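You operate a simulated robot arm through the tools that you are given. There is no shell and no other tool. Be economical: measure what you need, move in short steps, check, and stop when the job is done.

Carry out the task below with a simulated robot arm. There is one attempt and no reset: what you move stays moved.

Task
Test the filter: tighten the front left clamp, shut the vent, pump rinse water past 0.2 bar, then vent.
Fine: stop short of 0.3 bar; leave the vent open and the selector on rinse.

The check looks at the end state, three seconds after you hand in, the way a careful person would. Anything else that was tipped, shoved, dropped, spilled or broken makes it a failure.

Robot
A 7-joint arm with a two-finger parallel gripper on a trunk, on a base that drives. Base frame: it is fixed to the floor where the robot stands at the start and does not move with it; the origin is under the middle of the robot, x ahead of it, y to its left, z up. Readings come in m, degrees, newtons and seconds.
With the tool pointing down near the work surface it reaches from about 0.48 to 0.92 m from the robot's upright axis, wherever it stands. Its first joint turns from -115.0 to 115.0 degrees. Places, roughly: red vent lever [0.7, -0.5, 0.9]; green selector lever [0.4, -1.5, 0.8]; red pump knob [0.5, -1.8, 1]; yellow drain lever [0.6, -0.9, 0.7]; black funnel lever [1.1, 0, 0.9]; crank [0.3, -0.6, 0.5]. Payload 3.91 kg.
The TCP is the grasp point between the finger pads, 0.03 m short of the fingertips. In the tool frame z runs along the fingers and y along their closing line. The gripper opens to 0.11 m. The fingers are 0.02 m wide and 0.01 m thick; the gripper's body (0.048 by 0.112 m) begins 0.055 m behind the TCP.
Orientation is that of the tool frame in the base frame, as a unit quaternion [w, x, y, z]. With the fingers straight down and closing along the base's y, the tool's x points along the base's -x, its y along +y and its z along -z.

Tools
- The arm moves only by the tool step_arm. Its argument "deltas" is a list of rows, each a list of 3 entries, a list of its own where there are three numbers: the shift along the tool's x, y, z in units of 300 mm (1.0 is 300 mm), then the turn, a rotation vector about the tool's x, y, z in units of 60 degrees (1.0 is 60 degrees), then the finger opening in m, from 0 to 0.11. In form: [[[tx, ty, tz], [wx, wy, wz], fingers], ...]. A call has 1 to 10 rows; each row is the pose to reach, as a shift and turn from the pose commanded when the call began, along the tool's axes at that moment. A call with a number of a shift or a turn outside -1 to 1 is refused whole. Rows are played at 5 a second. More than 0.05 m and 8.6 degrees between two rows, or a gripper value outside its range, and nothing of the call is played. A pose out of reach is approached as far as the arm can. The call stops where the force on the tool passes 40 N (or 10 N more than at its start, if that is more) or the arm is blocked; 0.2 s more then pass. Each finger travels about 0.153 m/s and halts on what it meets, pressing with about 32 N; the grip force reading is that of the motor and also rises with nothing between the fingers. The clock runs only during rows and for 0.2 s after the last one: add rows that repeat a pose to give the fingers time. It gives the time, the measured TCP pose, the force on the tool (base axes), the opening and the grip force at its end, in the units of the frame above (readings bear some noise).
- Cameras (640 x 400 px; columns grow to the right, rows downward): "scene" is now at [0.1971, 0.1353, 1.466]; the picture's right is [-0.78, -0.62, 0.00], its down [-0.34, 0.42, -0.84] and it looks along [0.53, -0.66, -0.54] (base axes); focal length 259 px, centre (320, 200). "wrist" rides on the gripper at [0.072, 0.017, -0.103] in the tool frame; the picture's right is [-0.23, 0.97, 0.00], its down [-0.76, -0.18, -0.62] and it looks along [-0.61, -0.14, 0.78] (tool axes); focal length 222 px, centre (320, 200). There is no depth. A picture from a camera that has moved, and an enlarged one, comes with that camera's place and axes in the base frame and with its lens.
- get_image(camera): a new picture of that camera. It takes no simulated time.
- slide_trunk(by): slides the trunk up (or, below 0, down) by that many m; the arm and the scene camera ride with it, the base frame stays. It gives what a move gives, with no picture.
- steer(legs): drives the robot by 1 to 6 legs, each [ahead, left, turn to the left] in m, m and degrees, along the robot's own axes; the way and the turn of a leg run together, so that a leg with both is an arc; at most 1.5 m and 180 degrees a leg. The arm and the cameras ride along, it lands a little off, and it stops where it bumps. It gives what a move gives.
- aim_head(pan, tilt): turns the head with the scene camera to pan (to the left, within 80 degrees either way) and tilt (down, from -29 to 69), counted from straight ahead of the robot. It gives what a move gives.
- enlarge(camera, box): a new picture of the part [left, top, right, bottom] of that camera's present view, enlarged. It takes no simulated time.
- job_done(): hands the job in; it is judged then, once.

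Go step by step. Nothing tells you exact positions but the pictures and the camera data: compare them with the known pose of the tool, close in by small moves and look again before you grip or let go. The budget is 120 turns and 98 pictures, counting those below and the enlarged ones. Unless the task says otherwise, let go and move clear before handing in, and close with one line.

The tools are called as name(argument=value, ...) on one line, values as JSON. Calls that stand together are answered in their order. step_arm: Moves the arm, as the interface text tells. Its arguments: {"type":"object","properties":{"deltas":{"type":"array"}},"required":["deltas"]} The other tools are called the same way: slide_trunk (by) slides the trunk up or down; steer (legs) drives the base; aim_head (pan, tilt) turns the head that bears the scene camera; get_image (camera) takes a picture; enlarge (camera, box) takes an enlarged picture of a part of a camera's view; job_done () hands the job in.

At the start:

```text
t: 0.0
tool_pos: [0.6077, -0.2728, 1.3015]
ee_rot: [0.0, 0.0, 1.0, 0.0]
force: [0.0, 0.5, 0.5]
finger_gap: 0.1102
gripper_force: 0.0
trunk travel left (down, up): [-0.8, 0.19]
robot x, y, heading: [0.0046, 0.0017, 0.1]
head pan, tilt: [-51.4, 32.6]
```

scene: 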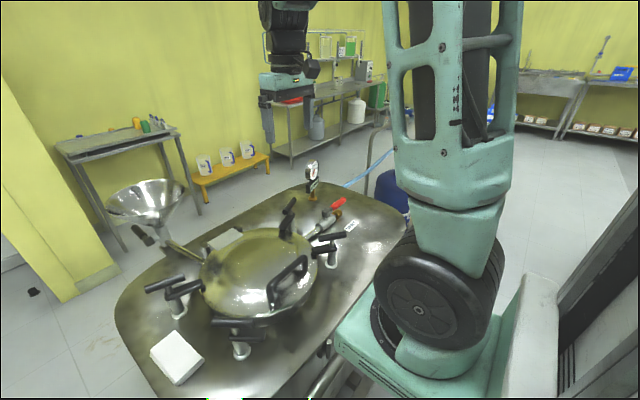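
wrist: 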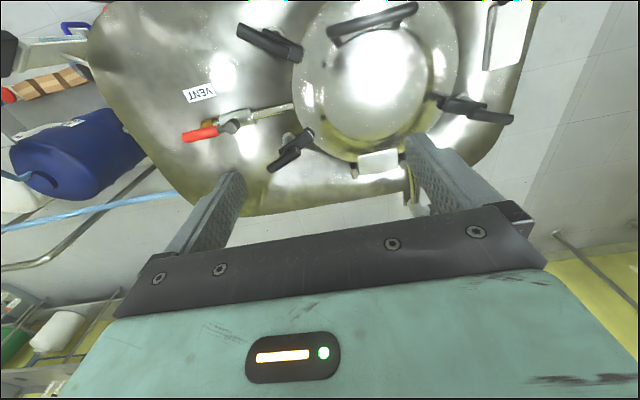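

I see a lidded filter vessel on a table with several black-handled clamps, a red vent lever and a gauge. I'll zoom in first.

enlarge(camera="scene", box=[100, 150, 420, 350])

enlarge(camera="wrist", box=[160, 0, 560, 250])

enlarge(camera="scene", box=[250, 20, 410, 120])

```text
2.00 times, centred on (260, 250) of scene
camera zoom: at [0.1971, 0.1353, 1.466], right [-0.78, -0.62, 0.0], down [-0.34, 0.42, -0.84], along [0.53, -0.66, -0.54], focal length 518 px, centre (440, 100)
```

zoom: 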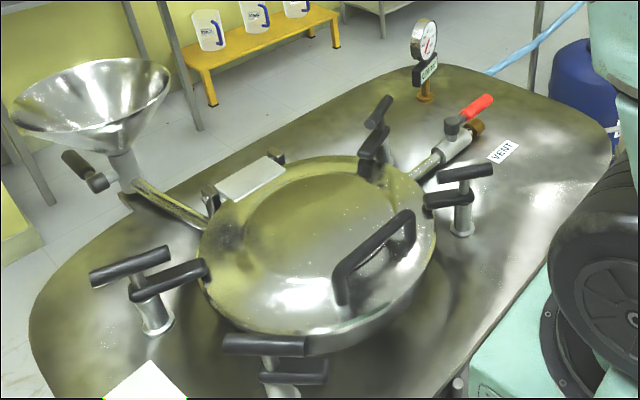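

```text
1.60 times, centred on (360, 125) of wrist
camera zoom: at [0.5356, -0.2553, 1.4053], right [0.23, 0.97, 0.0], down [0.76, -0.18, 0.62], along [0.61, -0.14, -0.78], focal length 355 px, centre (256, 320)
```

zoom: 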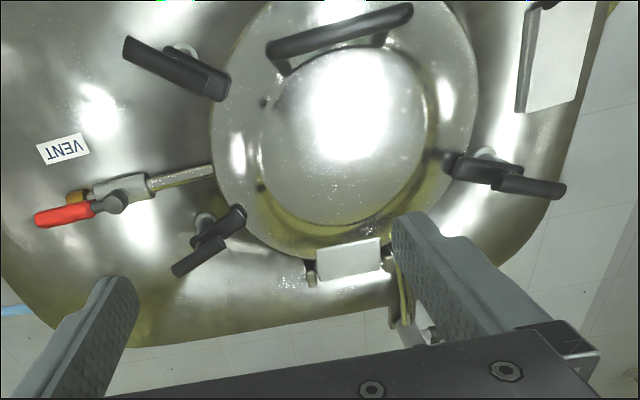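

```text
4.00 times, centred on (330, 70) of scene
camera zoom: at [0.1971, 0.1353, 1.466], right [-0.78, -0.62, 0.0], down [-0.34, 0.42, -0.84], along [0.53, -0.66, -0.54], focal length 1037 px, centre (280, 720)
```

zoom: 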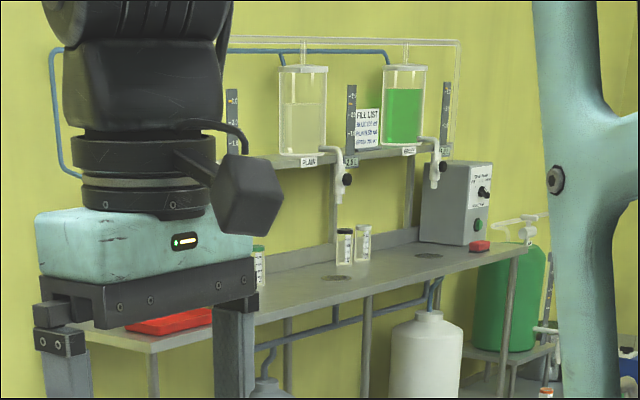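

I'll aim the head more onto the vessel to see the front clamps.

aim_head(pan=-30, tilt=55)

get_image(camera="scene")

```text
t: 0.9
tool_pos: [0.609, -0.2728, 1.3014]
ee_rot: [0.0, 0.001, 1.0, 0.0]
force: [0.6, -0.4, -0.2]
finger_gap: 0.1098
gripper_force: 0.0
trunk travel left (down, up): [-0.8, 0.19]
robot x, y, heading: [-0.0, -0.0001, 0.2]
head pan, tilt: [-30.0, 55.0]
```

```text
92 pictures are left
camera scene: at [0.2038, 0.1689, 1.4342], right [-0.5, -0.87, 0.0], down [-0.71, 0.41, -0.57], along [0.5, -0.29, -0.82], focal length 259 px, centre (320, 200)
```

scene: 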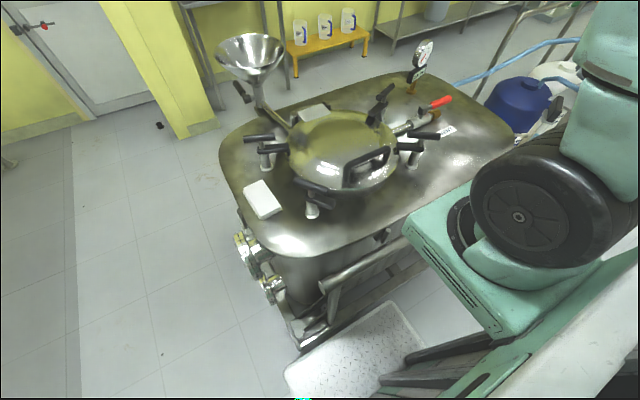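

The clamps are around the lid; I'll enlarge it.

enlarge(camera="scene", box=[240, 80, 460, 220])

enlarge(camera="scene", box=[280, 160, 360, 230])

enlarge(camera="scene", box=[220, 220, 420, 345])

```text
2.86 times, centred on (350, 150) of scene
camera zoom: at [0.2038, 0.1689, 1.4342], right [-0.5, -0.87, 0.0], down [-0.71, 0.41, -0.57], along [0.5, -0.29, -0.82], focal length 741 px, centre (234, 343)
```

zoom: 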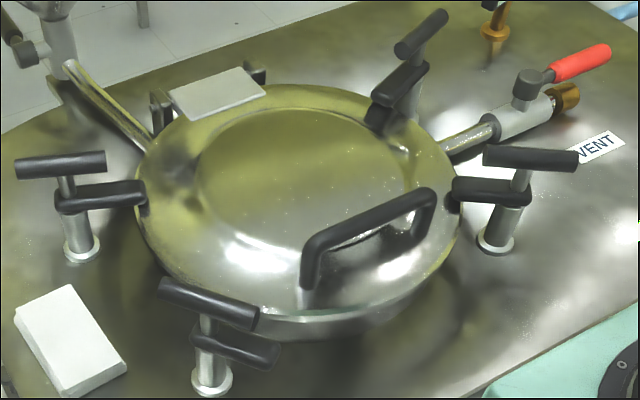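

```text
5.71 times, centred on (320, 195) of scene
camera zoom: at [0.2038, 0.1689, 1.4342], right [-0.5, -0.87, 0.0], down [-0.71, 0.41, -0.57], along [0.5, -0.29, -0.82], focal length 1481 px, centre (320, 229)
```

zoom: 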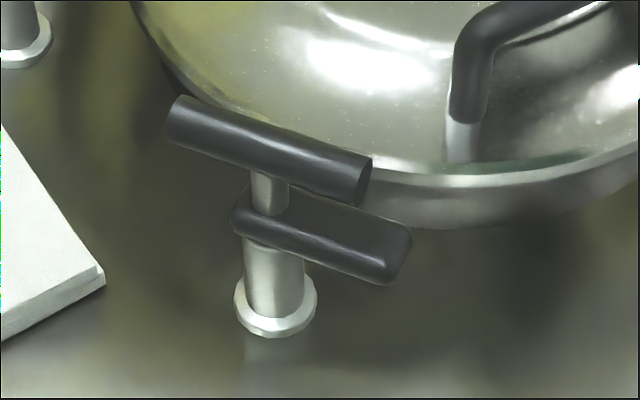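

```text
3.20 times, centred on (320, 282) of scene
camera zoom: at [0.2038, 0.1689, 1.4342], right [-0.5, -0.87, 0.0], down [-0.71, 0.41, -0.57], along [0.5, -0.29, -0.82], focal length 830 px, centre (320, -64)
```

zoom: 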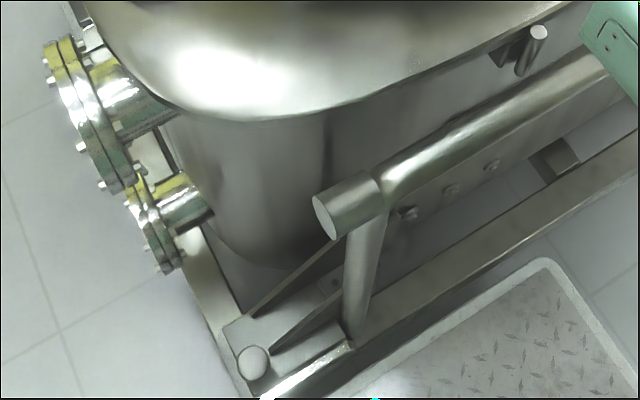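

The front-left clamp (post ≈ [0.49, 0.02]) has its arm swung off the lid; the others sit over the rim. Before moving I'll survey the rest to the right.

aim_head(pan=-80, tilt=25)

get_image(camera="scene")

```text
t: 2.0
tool_pos: [0.6078, -0.2719, 1.3003]
ee_rot: [0.001, 0.0, 1.0, 0.001]
force: [-0.1, 0.4, -0.7]
finger_gap: 0.1099
gripper_force: 0.1
trunk travel left (down, up): [-0.8, 0.19]
robot x, y, heading: [0.0, 0.0026, 0.0]
head pan, tilt: [-80.0, 25.0]
```

```text
88 pictures are left
camera scene: at [0.1574, 0.1143, 1.4781], right [-0.98, -0.17, 0.0], down [-0.07, 0.42, -0.91], along [0.16, -0.89, -0.42], focal length 259 px, centre (320, 200)
```

scene: 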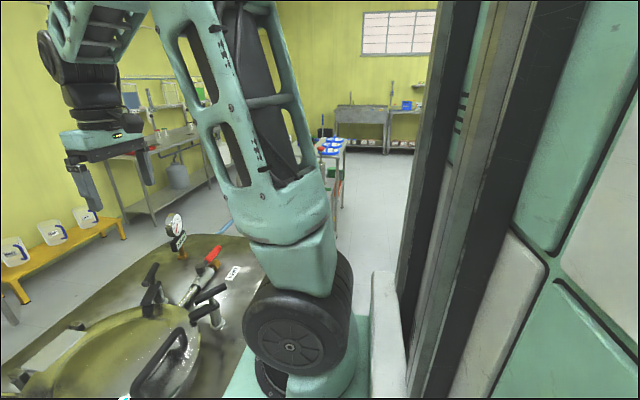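

I'll do the clamp first: back off slightly for reach and re-aim the head.

steer(legs=[[-0.15, 0, 0]])

aim_head(pan=-20, tilt=45)

get_image(camera="scene")

```text
t: 3.4
tool_pos: [0.46, -0.2736, 1.3006]
ee_rot: [0.0, 0.0, 1.0, 0.0]
force: [0.6, 0.5, -0.7]
finger_gap: 0.1098
gripper_force: 0.3
trunk travel left (down, up): [-0.8, 0.19]
robot x, y, heading: [-0.1451, -0.0007, -0.4]
head pan, tilt: [-80.0, 25.0]
```

```text
t: 4.7
tool_pos: [0.4592, -0.2731, 1.3026]
ee_rot: [0.0, -0.001, 1.0, 0.0]
force: [-0.1, 0.7, -0.5]
finger_gap: 0.1099
gripper_force: 0.2
trunk travel left (down, up): [-0.8, 0.19]
robot x, y, heading: [-0.1474, -0.0012, -0.1]
head pan, tilt: [-20.0, 45.0]
```

```text
87 pictures are left
camera scene: at [0.0685, 0.177, 1.4476], right [-0.34, -0.94, 0.0], down [-0.66, 0.24, -0.71], along [0.66, -0.24, -0.71], focal length 259 px, centre (320, 200)
```

scene: 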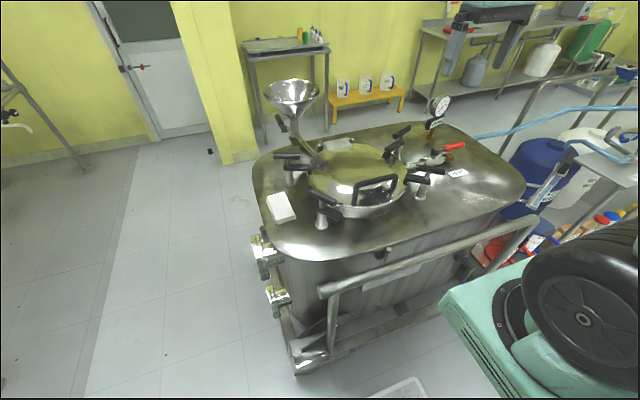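

Moving the tool above the front-left clamp with the closing line across the T-bar.

step_arm(deltas=[[[-0.012, 0.123, 0.04], [0, 0, -0.08], 0.11], [[-0.025, 0.246, 0.08], [0, 0, -0.16], 0.1], [[-0.038, 0.369, 0.13], [0, 0, -0.24], 0.09], [[-0.05, 0.49, 0.18], [0, 0, -0.32], 0.08], [[-0.062, 0.615, 0.24], [0, 0, -0.4], 0.07], [[-0.075, 0.74, 0.3], [0, 0, -0.48], 0.06], [[-0.09, 0.86, 0.36], [0, 0, -0.55], 0.06], [[-0.1, 0.983, 0.42], [0, 0, -0.617], 0.06]])

get_image(camera="wrist")

enlarge(camera="scene", box=[240, 80, 460, 220])

```text
t: 6.5
tool_pos: [0.4896, 0.0206, 1.1765]
ee_rot: [0.0, -0.317, 0.948, 0.0]
force: [-0.2, -1.3, 0.4]
finger_gap: 0.0598
gripper_force: 0.1
trunk travel left (down, up): [-0.8, 0.19]
robot x, y, heading: [-0.1493, -0.0007, 0.0]
head pan, tilt: [-20.0, 45.0]
```

```text
86 pictures are left
camera wrist: at [0.4208, -0.008, 1.2795], right [-0.4, 0.91, 0.0], down [0.72, 0.32, 0.62], along [0.57, 0.25, -0.78], focal length 222 px, centre (320, 200)
```

wrist: 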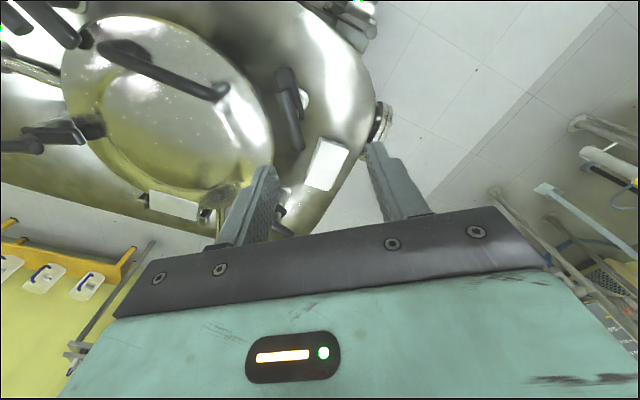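

```text
2.86 times, centred on (350, 150) of scene
camera zoom: at [0.0683, 0.1766, 1.4477], right [-0.34, -0.94, 0.0], down [-0.66, 0.24, -0.71], along [0.66, -0.24, -0.71], focal length 741 px, centre (234, 343)
```

zoom: 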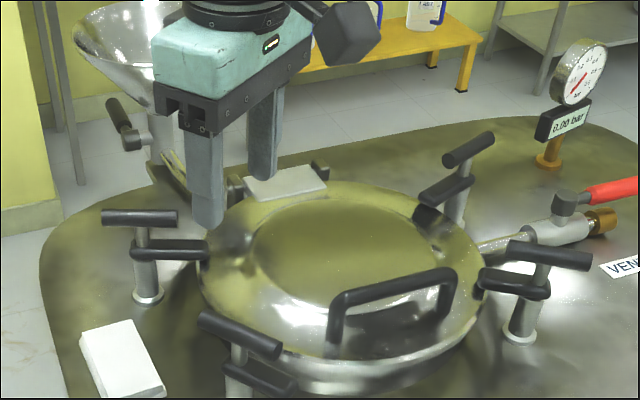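

enlarge(camera="wrist", box=[240, 50, 340, 180])

enlarge(camera="scene", box=[290, 170, 370, 230])

```text
3.08 times, centred on (290, 115) of wrist
camera zoom: at [0.4208, -0.008, 1.2795], right [-0.4, 0.91, 0.0], down [0.72, 0.32, 0.62], along [0.57, 0.25, -0.78], focal length 684 px, centre (412, 462)
```

zoom: 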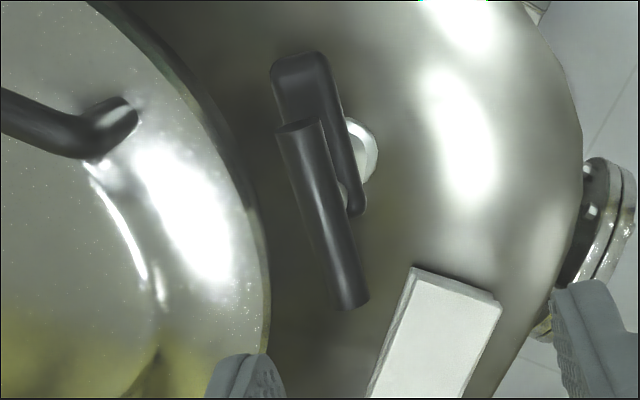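

```text
6.67 times, centred on (330, 200) of scene
camera zoom: at [0.0683, 0.1766, 1.4477], right [-0.34, -0.94, 0.0], down [-0.66, 0.24, -0.71], along [0.66, -0.24, -0.71], focal length 1728 px, centre (253, 200)
```

zoom: 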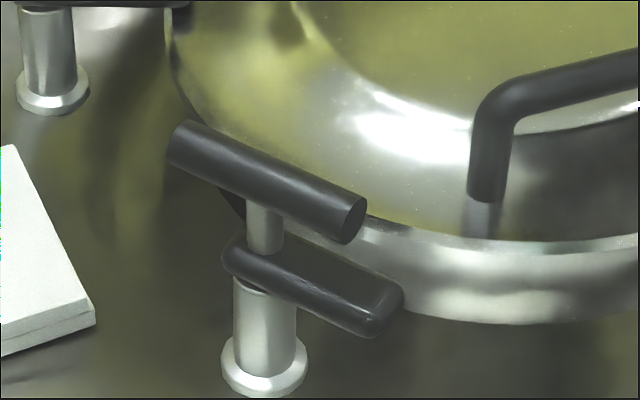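

Triangulating both views puts the T-bar at about [0.540, 0.000, 0.95], pointing along 37°. Going above it.

step_arm(deltas=[[[-0.025, -0.04, 0.13], [0, 0, 0], 0.06], [[-0.05, -0.08, 0.26], [0, 0, 0], 0.06], [[-0.075, -0.12, 0.39], [0, 0, 0], 0.06], [[-0.093, -0.156, 0.522], [0, 0, 0], 0.06]])

get_image(camera="wrist")

enlarge(camera="scene", box=[260, 120, 400, 220])

```text
t: 7.5
tool_pos: [0.5389, 0.0001, 1.018]
ee_rot: [0.002, -0.317, 0.948, -0.001]
force: [-0.3, 0.3, 0.2]
finger_gap: 0.0597
gripper_force: 0.1
trunk travel left (down, up): [-0.8, 0.19]
robot x, y, heading: [-0.1507, 0.0031, 0.1]
head pan, tilt: [-20.0, 45.0]
```

```text
82 pictures are left
camera wrist: at [0.4715, -0.0284, 1.1213], right [-0.4, 0.91, 0.0], down [0.71, 0.32, 0.62], along [0.57, 0.25, -0.78], focal length 222 px, centre (320, 200)
```

wrist: 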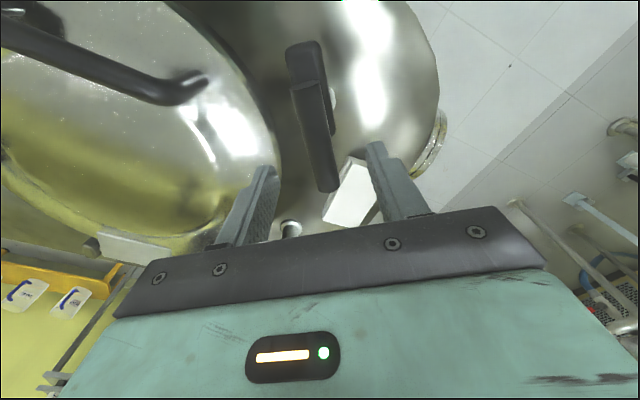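

```text
4.00 times, centred on (330, 170) of scene
camera zoom: at [0.0679, 0.1771, 1.4477], right [-0.34, -0.94, 0.0], down [-0.66, 0.24, -0.71], along [0.66, -0.24, -0.71], focal length 1037 px, centre (280, 320)
```

zoom: 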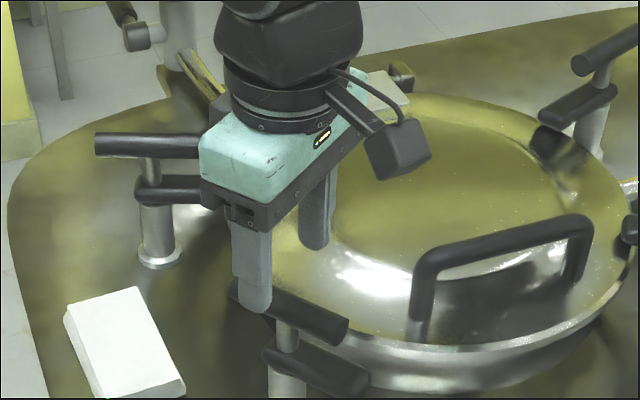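

Aligned over the bar. Descend and close.

step_arm(deltas=[[[0, 0, 0.1], [0, 0, 0], 0.06], [[0, 0, 0.2], [0, 0, 0], 0.06], [[0, 0, 0.2], [0, 0, 0], 0.0], [[0, 0, 0.2], [0, 0, 0], 0.0], [[0, 0, 0.2], [0, 0, 0], 0.0]])

get_image(camera="wrist")

enlarge(camera="scene", box=[260, 140, 400, 240])

```text
t: 8.7
tool_pos: [0.5403, -0.0004, 0.9578]
ee_rot: [0.001, -0.316, 0.949, 0.0]
force: [9.5, -12.3, -5.7]
finger_gap: 0.0205
gripper_force: 45.5
trunk travel left (down, up): [-0.8, 0.19]
robot x, y, heading: [-0.1527, 0.0002, -0.2]
head pan, tilt: [-20.0, 45.0]
```

```text
80 pictures are left
camera wrist: at [0.472, -0.029, 1.0621], right [-0.4, 0.92, 0.0], down [0.71, 0.32, 0.62], along [0.57, 0.25, -0.78], focal length 222 px, centre (320, 200)
```

wrist: 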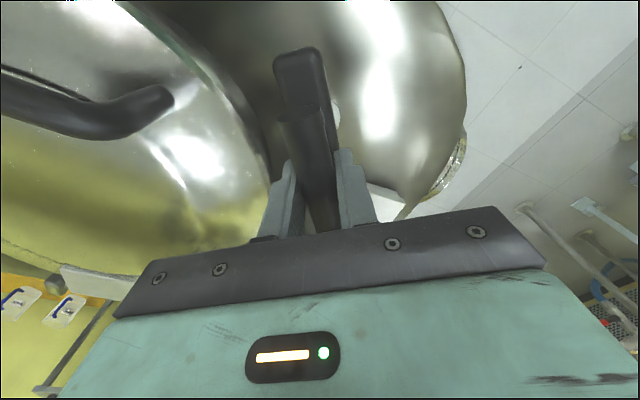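

```text
4.00 times, centred on (330, 190) of scene
camera zoom: at [0.0694, 0.1763, 1.4475], right [-0.34, -0.94, 0.0], down [-0.66, 0.24, -0.71], along [0.66, -0.24, -0.71], focal length 1037 px, centre (280, 240)
```

zoom: 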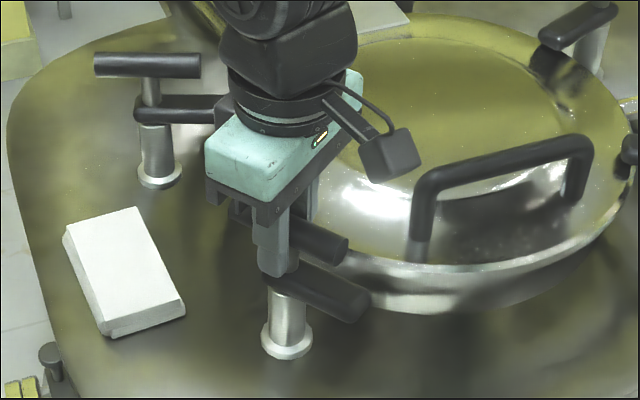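

Gripped. Test turn counter-clockwise (arm toward lid) by 24°.

step_arm(deltas=[[[0, 0, 0], [0, 0, -0.13], 0.0], [[0, 0, 0], [0, 0, -0.26], 0.0], [[0, 0, 0], [0, 0, -0.4], 0.0]])

enlarge(camera="scene", box=[260, 140, 400, 240])

```text
t: 9.5
tool_pos: [0.5397, 0.0005, 0.9579]
ee_rot: [0.0, -0.51, 0.86, 0.0]
force: [16.5, -10.5, -0.8]
finger_gap: 0.0205
gripper_force: 45.0
trunk travel left (down, up): [-0.8, 0.19]
robot x, y, heading: [-0.1492, 0.0036, 0.0]
head pan, tilt: [-20.0, 45.0]
```

```text
4.00 times, centred on (330, 190) of scene
camera zoom: at [0.0694, 0.1767, 1.4476], right [-0.34, -0.94, 0.0], down [-0.66, 0.24, -0.71], along [0.66, -0.24, -0.71], focal length 1037 px, centre (280, 240)
```

zoom: 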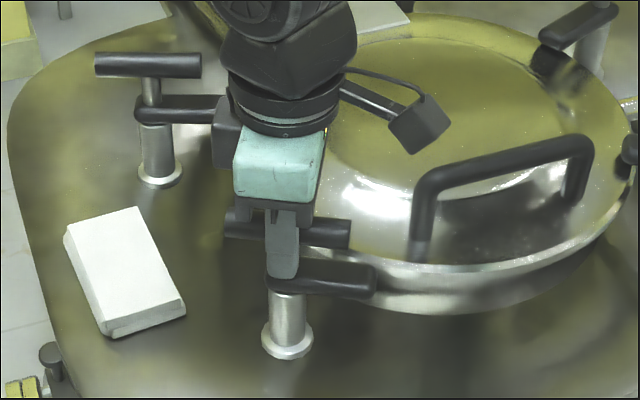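

The arm swings with the bar. Continue ~64°.

step_arm(deltas=[[[0, 0, 0], [0, 0, -0.13], 0.0], [[0, 0, 0], [0, 0, -0.26], 0.0], [[0, 0, 0], [0, 0, -0.39], 0.0], [[0, 0, 0], [0, 0, -0.52], 0.0], [[0, 0, 0], [0, 0, -0.65], 0.0], [[0, 0, 0], [0, 0, -0.78], 0.0], [[0, 0, 0], [0, 0, -0.91], 0.0], [[0, 0, 0], [0, 0, -1.0], 0.0]])

enlarge(camera="scene", box=[260, 140, 400, 240])

get_image(camera="wrist")

```text
t: 11.3
tool_pos: [0.5388, 0.0012, 0.9597]
ee_rot: [0.0, 0.871, -0.491, -0.001]
force: [4.2, -7.1, 1.4]
finger_gap: 0.0208
gripper_force: 45.4
trunk travel left (down, up): [-0.8, 0.19]
robot x, y, heading: [-0.1496, -0.0039, -0.0]
head pan, tilt: [-20.0, 45.0]
```

```text
4.00 times, centred on (330, 190) of scene
camera zoom: at [0.0686, 0.1767, 1.4477], right [-0.34, -0.94, 0.0], down [-0.66, 0.24, -0.71], along [0.66, -0.24, -0.71], focal length 1037 px, centre (280, 240)
```

zoom: 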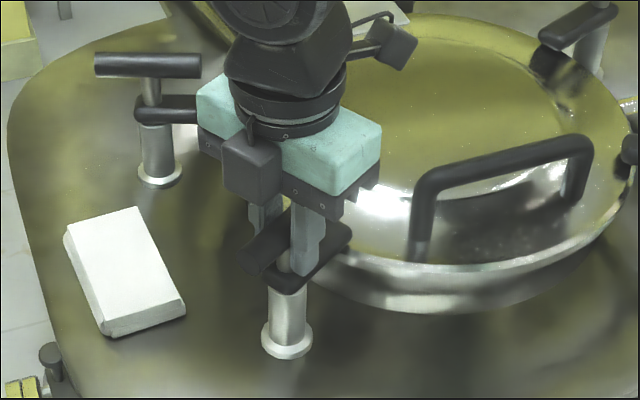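

```text
76 pictures are left
camera wrist: at [0.5616, -0.0694, 1.0623], right [-0.95, -0.31, 0.0], down [-0.24, 0.74, 0.62], along [-0.19, 0.59, -0.78], focal length 222 px, centre (320, 200)
```

wrist: 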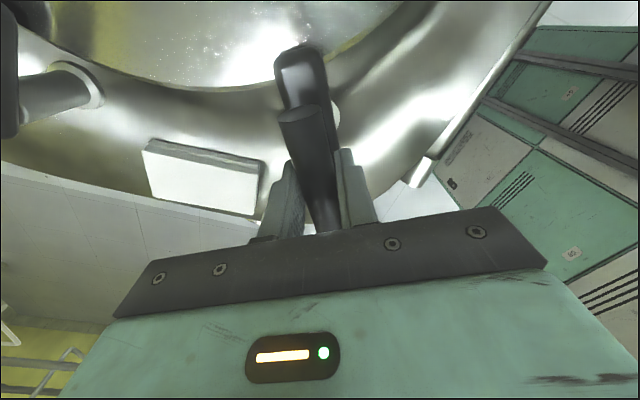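

Arm is over the rim now. Feel for a stop with a bit more turn.

step_arm(deltas=[[[0, 0, 0], [0, 0, -0.08], 0.0], [[0, 0, 0], [0, 0, -0.16], 0.0], [[0, 0, 0], [0, 0, -0.16], 0.0]])

enlarge(camera="wrist", box=[220, 20, 420, 240])

```text
t: 12.1
tool_pos: [0.5386, 0.0012, 0.9584]
ee_rot: [0.0, 0.908, -0.419, 0.0]
force: [-0.6, -5.0, -1.8]
finger_gap: 0.0216
gripper_force: 45.2
trunk travel left (down, up): [-0.8, 0.19]
robot x, y, heading: [-0.1507, -0.0035, -0.3]
head pan, tilt: [-20.0, 45.0]
```

```text
1.82 times, centred on (320, 130) of wrist
camera zoom: at [0.5724, -0.0645, 1.0622], right [-0.89, -0.46, 0.0], down [-0.36, 0.69, 0.62], along [-0.29, 0.55, -0.78], focal length 404 px, centre (320, 327)
```

zoom: 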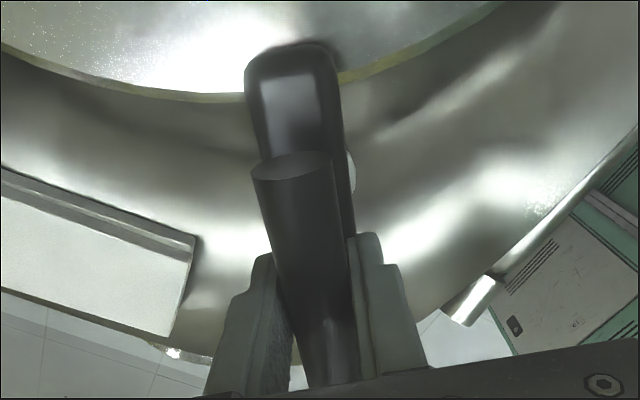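

The opening is growing slightly (bar resisting). A little more turn to confirm the stop.

step_arm(deltas=[[[0, 0, 0], [0, 0, -0.08], 0.0], [[0, 0, 0], [0, 0, -0.16], 0.0], [[0, 0, 0], [0, 0, -0.16], 0.0]])

enlarge(camera="wrist", box=[220, 20, 420, 240])

enlarge(camera="scene", box=[260, 140, 400, 240])

```text
t: 12.9
tool_pos: [0.5393, 0.0011, 0.9584]
ee_rot: [0.0, 0.94, -0.341, -0.001]
force: [-9.5, -0.3, -4.1]
finger_gap: 0.0254
gripper_force: 45.0
trunk travel left (down, up): [-0.8, 0.19]
robot x, y, heading: [-0.149, -0.0034, -0.1]
head pan, tilt: [-20.0, 45.0]
```

```text
1.82 times, centred on (320, 130) of wrist
camera zoom: at [0.583, -0.0577, 1.0624], right [-0.8, -0.6, 0.0], down [-0.47, 0.62, 0.62], along [-0.38, 0.5, -0.78], focal length 404 px, centre (320, 327)
```

zoom: 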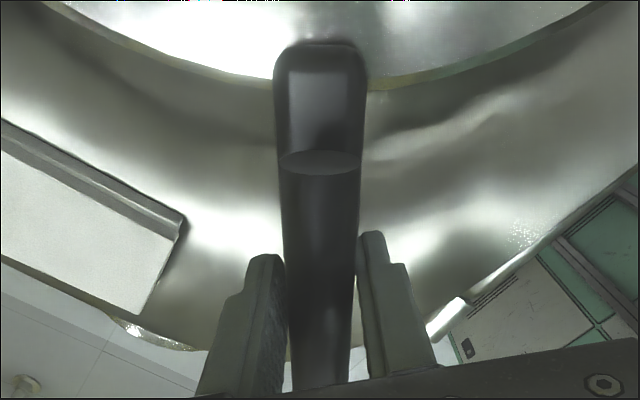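

```text
4.00 times, centred on (330, 190) of scene
camera zoom: at [0.0682, 0.1771, 1.4476], right [-0.34, -0.94, 0.0], down [-0.66, 0.24, -0.71], along [0.66, -0.24, -0.71], focal length 1037 px, centre (280, 240)
```

zoom: 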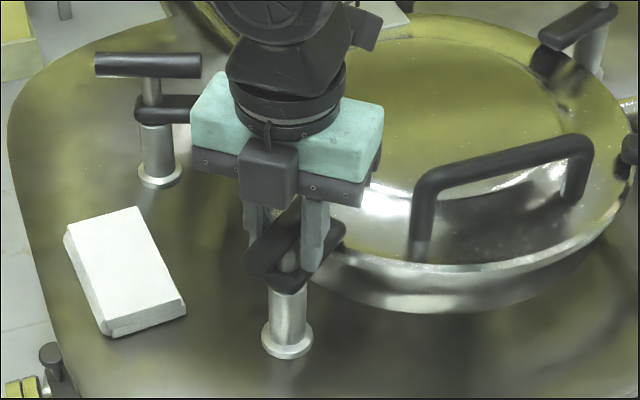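

The clamp has hit its stop (the bar now slips in the grip). Release and rise.

step_arm(deltas=[[[0, 0, 0], [0, 0, 0], 0.05], [[0, 0, 0], [0, 0, 0], 0.05], [[0, 0, -0.15], [0, 0, 0], 0.05], [[0, 0, -0.3], [0, 0, 0.12], 0.05], [[0, 0, -0.45], [0, 0, 0.24], 0.05], [[0, 0, -0.6], [0, 0, 0.36], 0.05], [[0, 0, -0.75], [0, 0, 0.48], 0.05], [[0, 0, -0.75], [0, 0, 0.6], 0.05], [[0, 0, -0.75], [0, 0, 0.72], 0.05], [[0, 0, -0.75], [0, 0, 0.84], 0.05]])

enlarge(camera="scene", box=[240, 80, 480, 230])

```text
t: 15.1
tool_pos: [0.5396, 0.0025, 1.186]
ee_rot: [-0.001, -0.705, 0.71, 0.0]
force: [-0.8, 0.0, 0.1]
finger_gap: 0.0498
gripper_force: 0.0
trunk travel left (down, up): [-0.8, 0.19]
robot x, y, heading: [-0.1482, 0.0027, -0.3]
head pan, tilt: [-20.0, 45.0]
```

```text
2.67 times, centred on (360, 155) of scene
camera zoom: at [0.0685, 0.177, 1.4476], right [-0.34, -0.94, 0.0], down [-0.66, 0.24, -0.71], along [0.66, -0.24, -0.71], focal length 691 px, centre (213, 320)
```

zoom: 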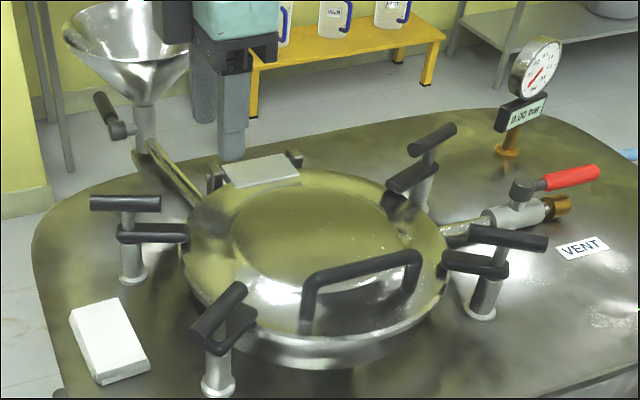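

Clamp is tight like its neighbours; gauge 0.00. Now survey the right side for vent, selector, pump.

aim_head(pan=-62, tilt=30)

get_image(camera="scene")

```text
t: 16.2
tool_pos: [0.54, 0.0021, 1.1838]
ee_rot: [0.001, -0.707, 0.708, 0.0]
force: [0.3, -0.1, 0.8]
finger_gap: 0.05
gripper_force: 0.1
trunk travel left (down, up): [-0.8, 0.19]
robot x, y, heading: [-0.149, -0.0027, -0.1]
head pan, tilt: [-62.0, 30.0]
```

```text
71 pictures are left
camera scene: at [0.0346, 0.1251, 1.4702], right [-0.88, -0.47, 0.0], down [-0.23, 0.44, -0.87], along [0.41, -0.76, -0.5], focal length 259 px, centre (320, 200)
```

scene: 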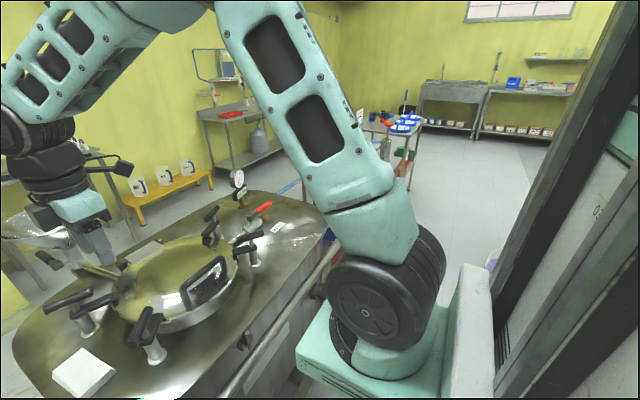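

I'll turn the robot right in place to look at the pump area.

steer(legs=[[-0.15, 0, 0], [0, 0, -60]])

aim_head(pan=10, tilt=30)

get_image(camera="scene")

```text
t: 20.2
tool_pos: [0.0534, -0.5906, 1.1836]
ee_rot: [-0.001, -0.264, 0.965, 0.0]
force: [0.2, 0.4, 0.2]
finger_gap: 0.0501
gripper_force: 0.0
trunk travel left (down, up): [-0.8, 0.19]
robot x, y, heading: [-0.3013, 0.0049, -59.4]
head pan, tilt: [-62.0, 30.0]
```

```text
t: 21.6
tool_pos: [0.0531, -0.5898, 1.1854]
ee_rot: [0.001, -0.263, 0.965, 0.001]
force: [-0.4, -0.5, 0.1]
finger_gap: 0.0501
gripper_force: 0.0
trunk travel left (down, up): [-0.8, 0.19]
robot x, y, heading: [-0.302, -0.0008, -59.1]
head pan, tilt: [10.0, 30.0]
```

```text
70 pictures are left
camera scene: at [0.0053, -0.0855, 1.4702], right [-0.76, -0.65, 0.0], down [-0.33, 0.38, -0.87], along [0.57, -0.66, -0.5], focal length 259 px, centre (320, 200)
```

scene: 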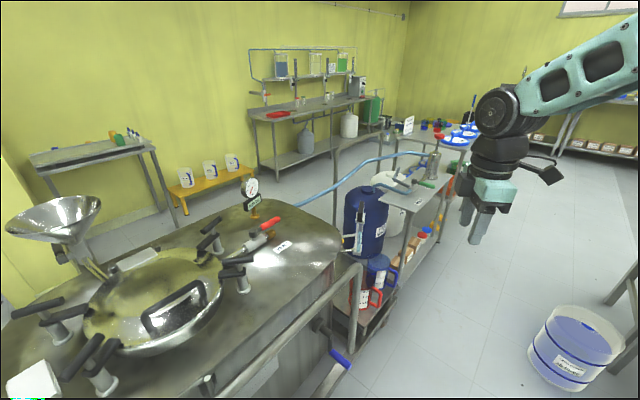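

Clear view now. Enlarge the pump trolley and the vent.

enlarge(camera="scene", box=[340, 110, 480, 270])

enlarge(camera="scene", box=[190, 160, 350, 280])

enlarge(camera="scene", box=[190, 260, 370, 400])

```text
2.50 times, centred on (410, 190) of scene
camera zoom: at [0.0053, -0.0855, 1.4702], right [-0.76, -0.65, 0.0], down [-0.33, 0.38, -0.87], along [0.57, -0.66, -0.5], focal length 648 px, centre (95, 225)
```

zoom: 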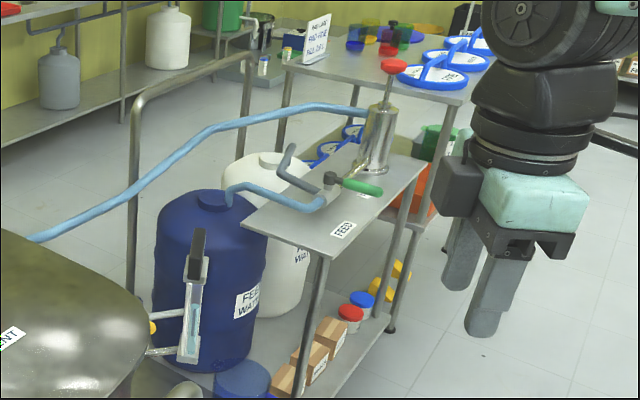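

```text
3.33 times, centred on (270, 220) of scene
camera zoom: at [0.0053, -0.0855, 1.4702], right [-0.76, -0.65, 0.0], down [-0.33, 0.38, -0.87], along [0.57, -0.66, -0.5], focal length 864 px, centre (487, 133)
```

zoom: 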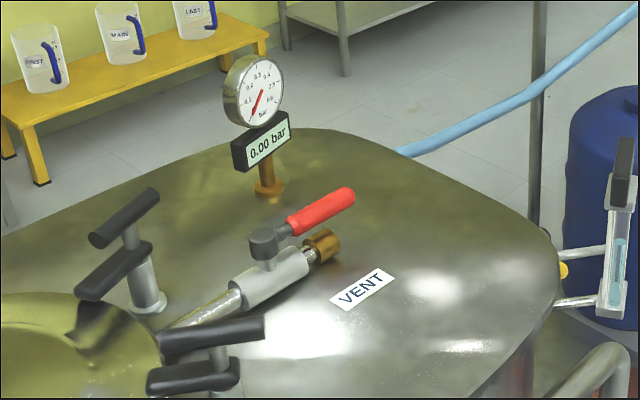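

```text
2.86 times, centred on (280, 330) of scene
camera zoom: at [0.0053, -0.0855, 1.4702], right [-0.76, -0.65, 0.0], down [-0.33, 0.38, -0.87], along [0.57, -0.66, -0.5], focal length 741 px, centre (434, -171)
```

zoom: 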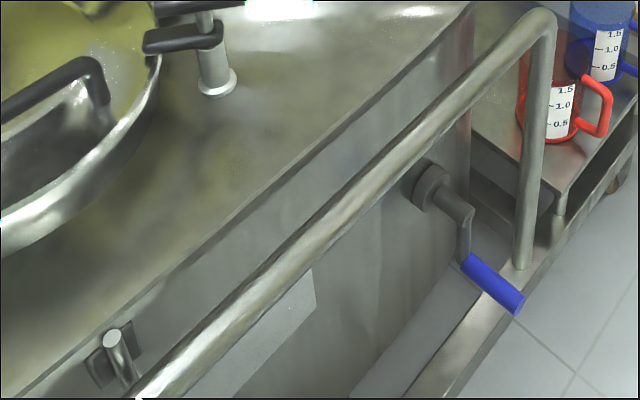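

Vent pivot ≈ [0.684, -0.505, 0.90]; lever lies along the pipe (open), pointing -y. Drive into reach of it.

steer(legs=[[0, 0, 39], [0.27, -0.22, 0]])

aim_head(pan=-15, tilt=40)

get_image(camera="scene")

get_image(camera="wrist")

```text
t: 25.7
tool_pos: [0.5227, -0.5406, 1.1848]
ee_rot: [0.001, -0.569, 0.823, -0.001]
force: [-0.1, -0.5, -0.1]
finger_gap: 0.0502
gripper_force: 0.1
trunk travel left (down, up): [-0.8, 0.19]
robot x, y, heading: [-0.1216, -0.3011, -20.7]
head pan, tilt: [10.0, 30.0]
```

```text
t: 26.6
tool_pos: [0.5246, -0.5411, 1.1845]
ee_rot: [0.0, -0.569, 0.823, 0.0]
force: [0.3, 0.6, 0.7]
finger_gap: 0.0502
gripper_force: 0.0
trunk travel left (down, up): [-0.8, 0.19]
robot x, y, heading: [-0.1197, -0.3011, -20.7]
head pan, tilt: [-15.0, 40.0]
```

```text
66 pictures are left
camera scene: at [0.1511, -0.2091, 1.4549], right [-0.58, -0.81, 0.0], down [-0.52, 0.37, -0.77], along [0.62, -0.45, -0.64], focal length 259 px, centre (320, 200)
```

scene: 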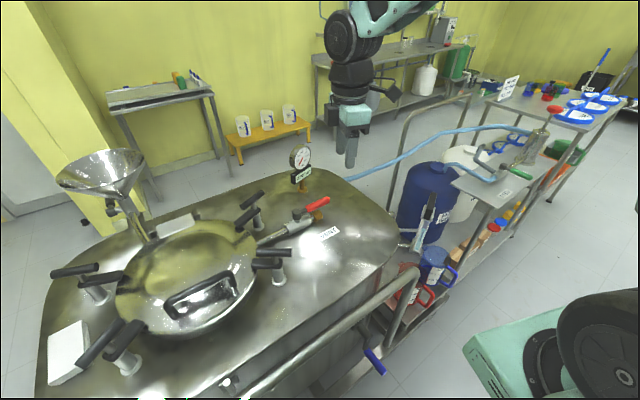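

```text
65 pictures are left
camera wrist: at [0.4819, -0.603, 1.2882], right [-0.83, 0.56, 0.0], down [0.44, 0.65, 0.62], along [0.35, 0.52, -0.78], focal length 222 px, centre (320, 200)
```

wrist: 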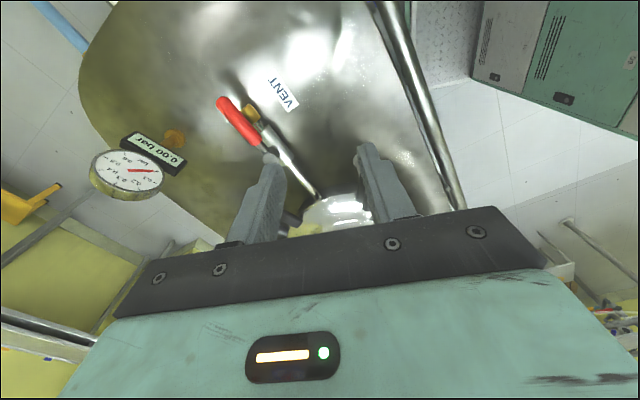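

Approach above the red vent lever, fingers either side of it.

step_arm(deltas=[[[-0.011, -0.083, 0.09], [0, 0, -0.06], 0.06], [[-0.022, -0.166, 0.18], [0, 0, -0.12], 0.06], [[-0.033, -0.25, 0.27], [0, 0, -0.18], 0.06], [[-0.045, -0.332, 0.36], [0, 0, -0.24], 0.06], [[-0.056, -0.415, 0.45], [0, 0, -0.3], 0.06], [[-0.067, -0.498, 0.54], [0, 0, -0.345], 0.06]])

get_image(camera="wrist")

enlarge(camera="scene", box=[250, 130, 390, 250])

```text
t: 28.0
tool_pos: [0.6714, -0.5764, 1.0229]
ee_rot: [-0.001, 0.707, -0.707, 0.0]
force: [0.0, -0.8, 0.9]
finger_gap: 0.0598
gripper_force: 0.0
trunk travel left (down, up): [-0.8, 0.19]
robot x, y, heading: [-0.1251, -0.3011, -20.5]
head pan, tilt: [-15.0, 40.0]
```

```text
64 pictures are left
camera wrist: at [0.6542, -0.6484, 1.1263], right [-0.97, 0.23, 0.0], down [0.18, 0.76, 0.62], along [0.14, 0.61, -0.78], focal length 222 px, centre (320, 200)
```

wrist: 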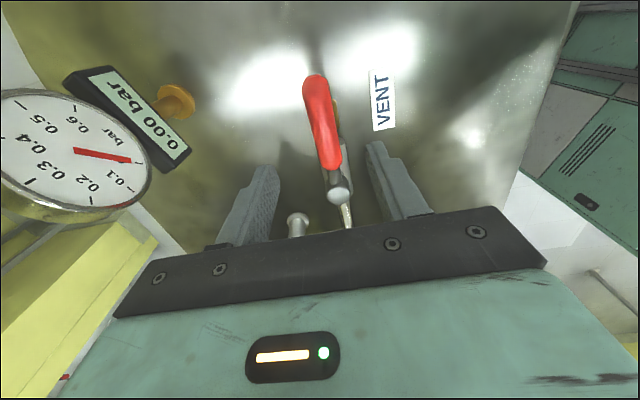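

```text
3.33 times, centred on (320, 190) of scene
camera zoom: at [0.1506, -0.209, 1.455], right [-0.58, -0.81, 0.0], down [-0.52, 0.37, -0.77], along [0.62, -0.45, -0.64], focal length 864 px, centre (320, 233)
```

zoom: 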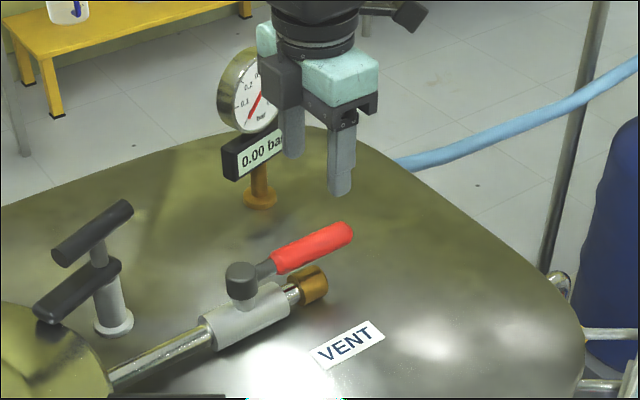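

Lever at x≈0.667, y −0.53…−0.615, z≈0.912. Descend and cage it.

step_arm(deltas=[[[0.037, 0.013, 0.12], [0, 0, 0], 0.06], [[0.037, 0.013, 0.24], [0, 0, 0], 0.06], [[0.037, 0.013, 0.35], [0, 0, 0], 0.06], [[0.037, 0.013, 0.35], [0, 0, 0], 0.03], [[0.037, 0.013, 0.35], [0, 0, 0], 0.03]])

get_image(camera="wrist")

enlarge(camera="scene", box=[250, 130, 390, 250])

```text
t: 29.2
tool_pos: [0.6663, -0.5859, 0.9186]
ee_rot: [0.0, 0.707, -0.707, 0.001]
force: [-0.2, -0.6, -0.9]
finger_gap: 0.03
gripper_force: 0.1
trunk travel left (down, up): [-0.8, 0.19]
robot x, y, heading: [-0.1198, -0.2991, -20.9]
head pan, tilt: [-15.0, 40.0]
```

```text
62 pictures are left
camera wrist: at [0.6488, -0.6576, 1.0222], right [-0.97, 0.23, 0.0], down [0.18, 0.76, 0.62], along [0.14, 0.61, -0.78], focal length 222 px, centre (320, 200)
```

wrist: 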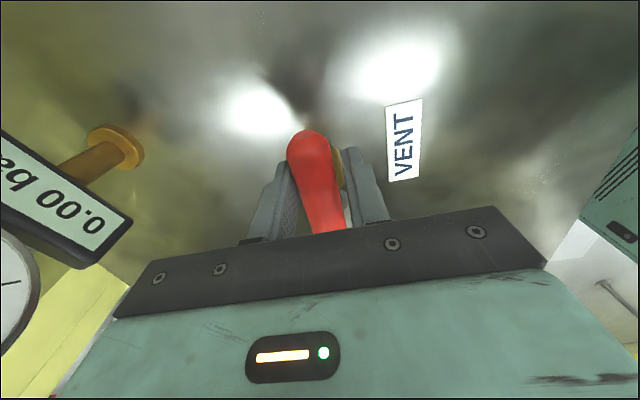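

```text
3.33 times, centred on (320, 190) of scene
camera zoom: at [0.1512, -0.2091, 1.4548], right [-0.58, -0.81, 0.0], down [-0.52, 0.37, -0.77], along [0.62, -0.45, -0.64], focal length 864 px, centre (320, 233)
```

zoom: 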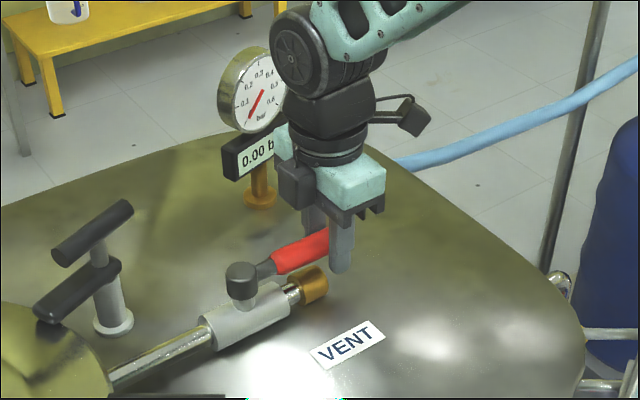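

Test-push the lever toward −x (≈20°), watching force.

step_arm(deltas=[[[0, 0, -0.015], [0, 0, 0], 0.03], [[-0.002, 0.035, -0.015], [0, 0, 0.11], 0.03], [[-0.008, 0.07, -0.015], [0, 0, 0.22], 0.03], [[-0.017, 0.1, -0.015], [0, 0, 0.33], 0.03]])

enlarge(camera="scene", box=[250, 130, 390, 250])

```text
t: 30.2
tool_pos: [0.6368, -0.5821, 0.922]
ee_rot: [0.0, -0.574, 0.819, 0.0]
force: [-1.1, 0.8, -0.1]
finger_gap: 0.0299
gripper_force: 0.0
trunk travel left (down, up): [-0.8, 0.19]
robot x, y, heading: [-0.1261, -0.3053, -20.6]
head pan, tilt: [-15.0, 40.0]
```

```text
3.33 times, centred on (320, 190) of scene
camera zoom: at [0.1512, -0.2092, 1.4548], right [-0.58, -0.81, 0.0], down [-0.52, 0.37, -0.77], along [0.62, -0.45, -0.64], focal length 864 px, centre (320, 233)
```

zoom: 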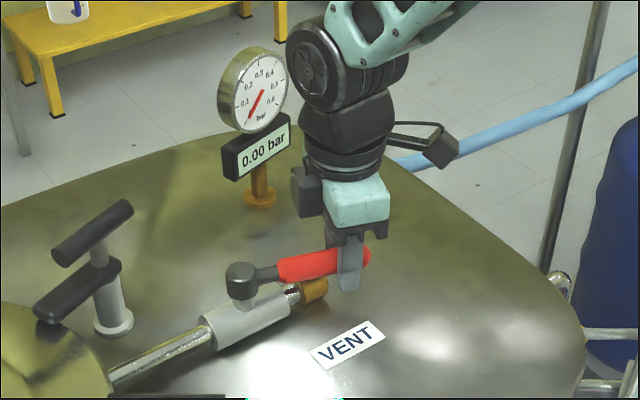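

Moves freely. Follow the arc to ~76°.

step_arm(deltas=[[[-0.007, 0.035, 0], [0, 0, 0.133], 0.03], [[-0.016, 0.077, 0], [0, 0, 0.267], 0.03], [[-0.03, 0.115, 0], [0, 0, 0.4], 0.03], [[-0.049, 0.152, 0], [0, 0, 0.533], 0.03], [[-0.074, 0.186, 0], [0, 0, 0.667], 0.03], [[-0.103, 0.216, 0], [0, 0, 0.8], 0.03], [[-0.136, 0.242, 0], [0, 0, 0.933], 0.03]])

enlarge(camera="scene", box=[250, 130, 390, 250])

get_image(camera="wrist")

```text
t: 31.8
tool_pos: [0.5819, -0.5199, 0.923]
ee_rot: [0.0, -0.122, 0.992, -0.001]
force: [0.5, -0.5, -0.2]
finger_gap: 0.0299
gripper_force: 0.1
trunk travel left (down, up): [-0.8, 0.19]
robot x, y, heading: [-0.1234, -0.3005, -20.8]
head pan, tilt: [-15.0, 40.0]
```

```text
3.33 times, centred on (320, 190) of scene
camera zoom: at [0.1511, -0.2094, 1.4548], right [-0.58, -0.81, 0.0], down [-0.52, 0.37, -0.77], along [0.62, -0.45, -0.64], focal length 864 px, centre (320, 233)
```

zoom: 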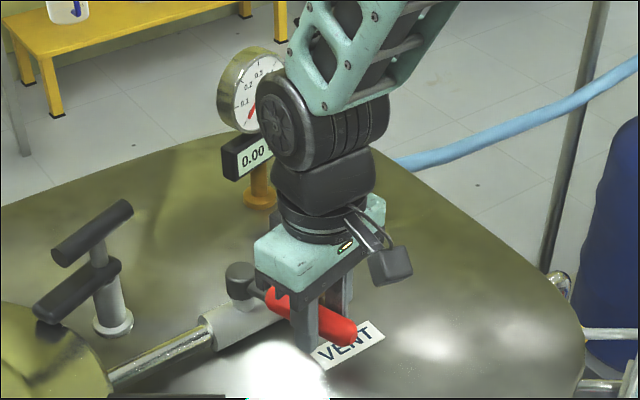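

```text
58 pictures are left
camera wrist: at [0.5074, -0.5197, 1.0264], right [-0.01, 1.0, 0.0], down [0.78, 0.01, 0.62], along [0.62, 0.01, -0.78], focal length 222 px, centre (320, 200)
```

wrist: 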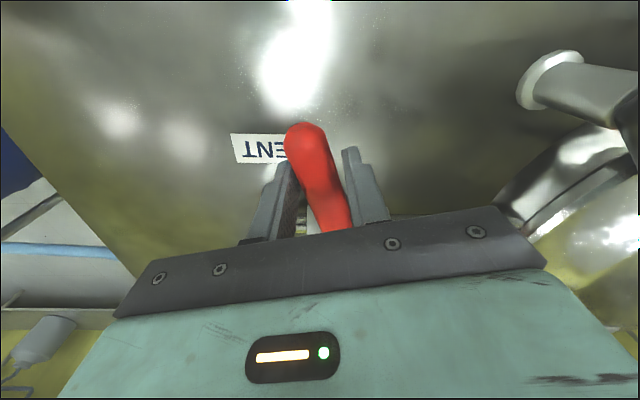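

step_arm(deltas=[[[-0.003, 0.042, 0], [0, 0, 0.133], 0.03], [[-0.01, 0.083, 0], [0, 0, 0.267], 0.03], [[-0.026, 0.122, 0], [0, 0, 0.4], 0.03]])

enlarge(camera="scene", box=[250, 130, 390, 250])

get_image(camera="wrist")

```text
t: 32.6
tool_pos: [0.5817, -0.4861, 0.9225]
ee_rot: [0.002, 0.088, 0.996, -0.002]
force: [5.0, -15.4, -1.7]
finger_gap: 0.0371
gripper_force: 7.3
trunk travel left (down, up): [-0.8, 0.19]
robot x, y, heading: [-0.1202, -0.3041, -20.6]
head pan, tilt: [-15.0, 40.0]
```

```text
3.33 times, centred on (320, 190) of scene
camera zoom: at [0.1515, -0.2103, 1.4548], right [-0.58, -0.81, 0.0], down [-0.52, 0.37, -0.77], along [0.62, -0.45, -0.64], focal length 864 px, centre (320, 233)
```

zoom: 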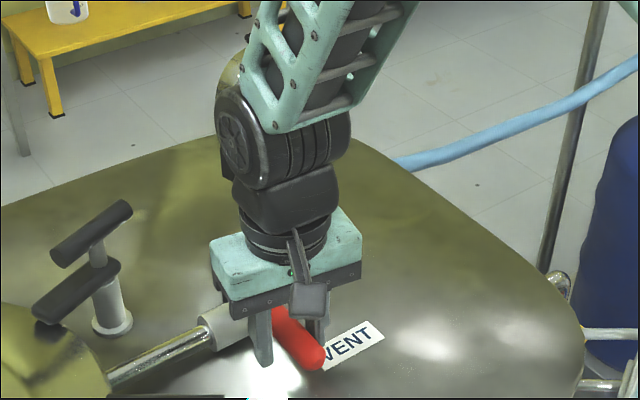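

```text
56 pictures are left
camera wrist: at [0.5127, -0.4554, 1.0255], right [0.39, 0.92, 0.0], down [0.72, -0.31, 0.63], along [0.57, -0.25, -0.78], focal length 222 px, centre (320, 200)
```

wrist: 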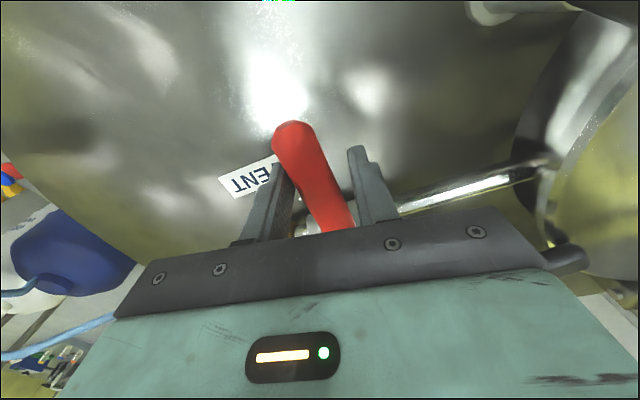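

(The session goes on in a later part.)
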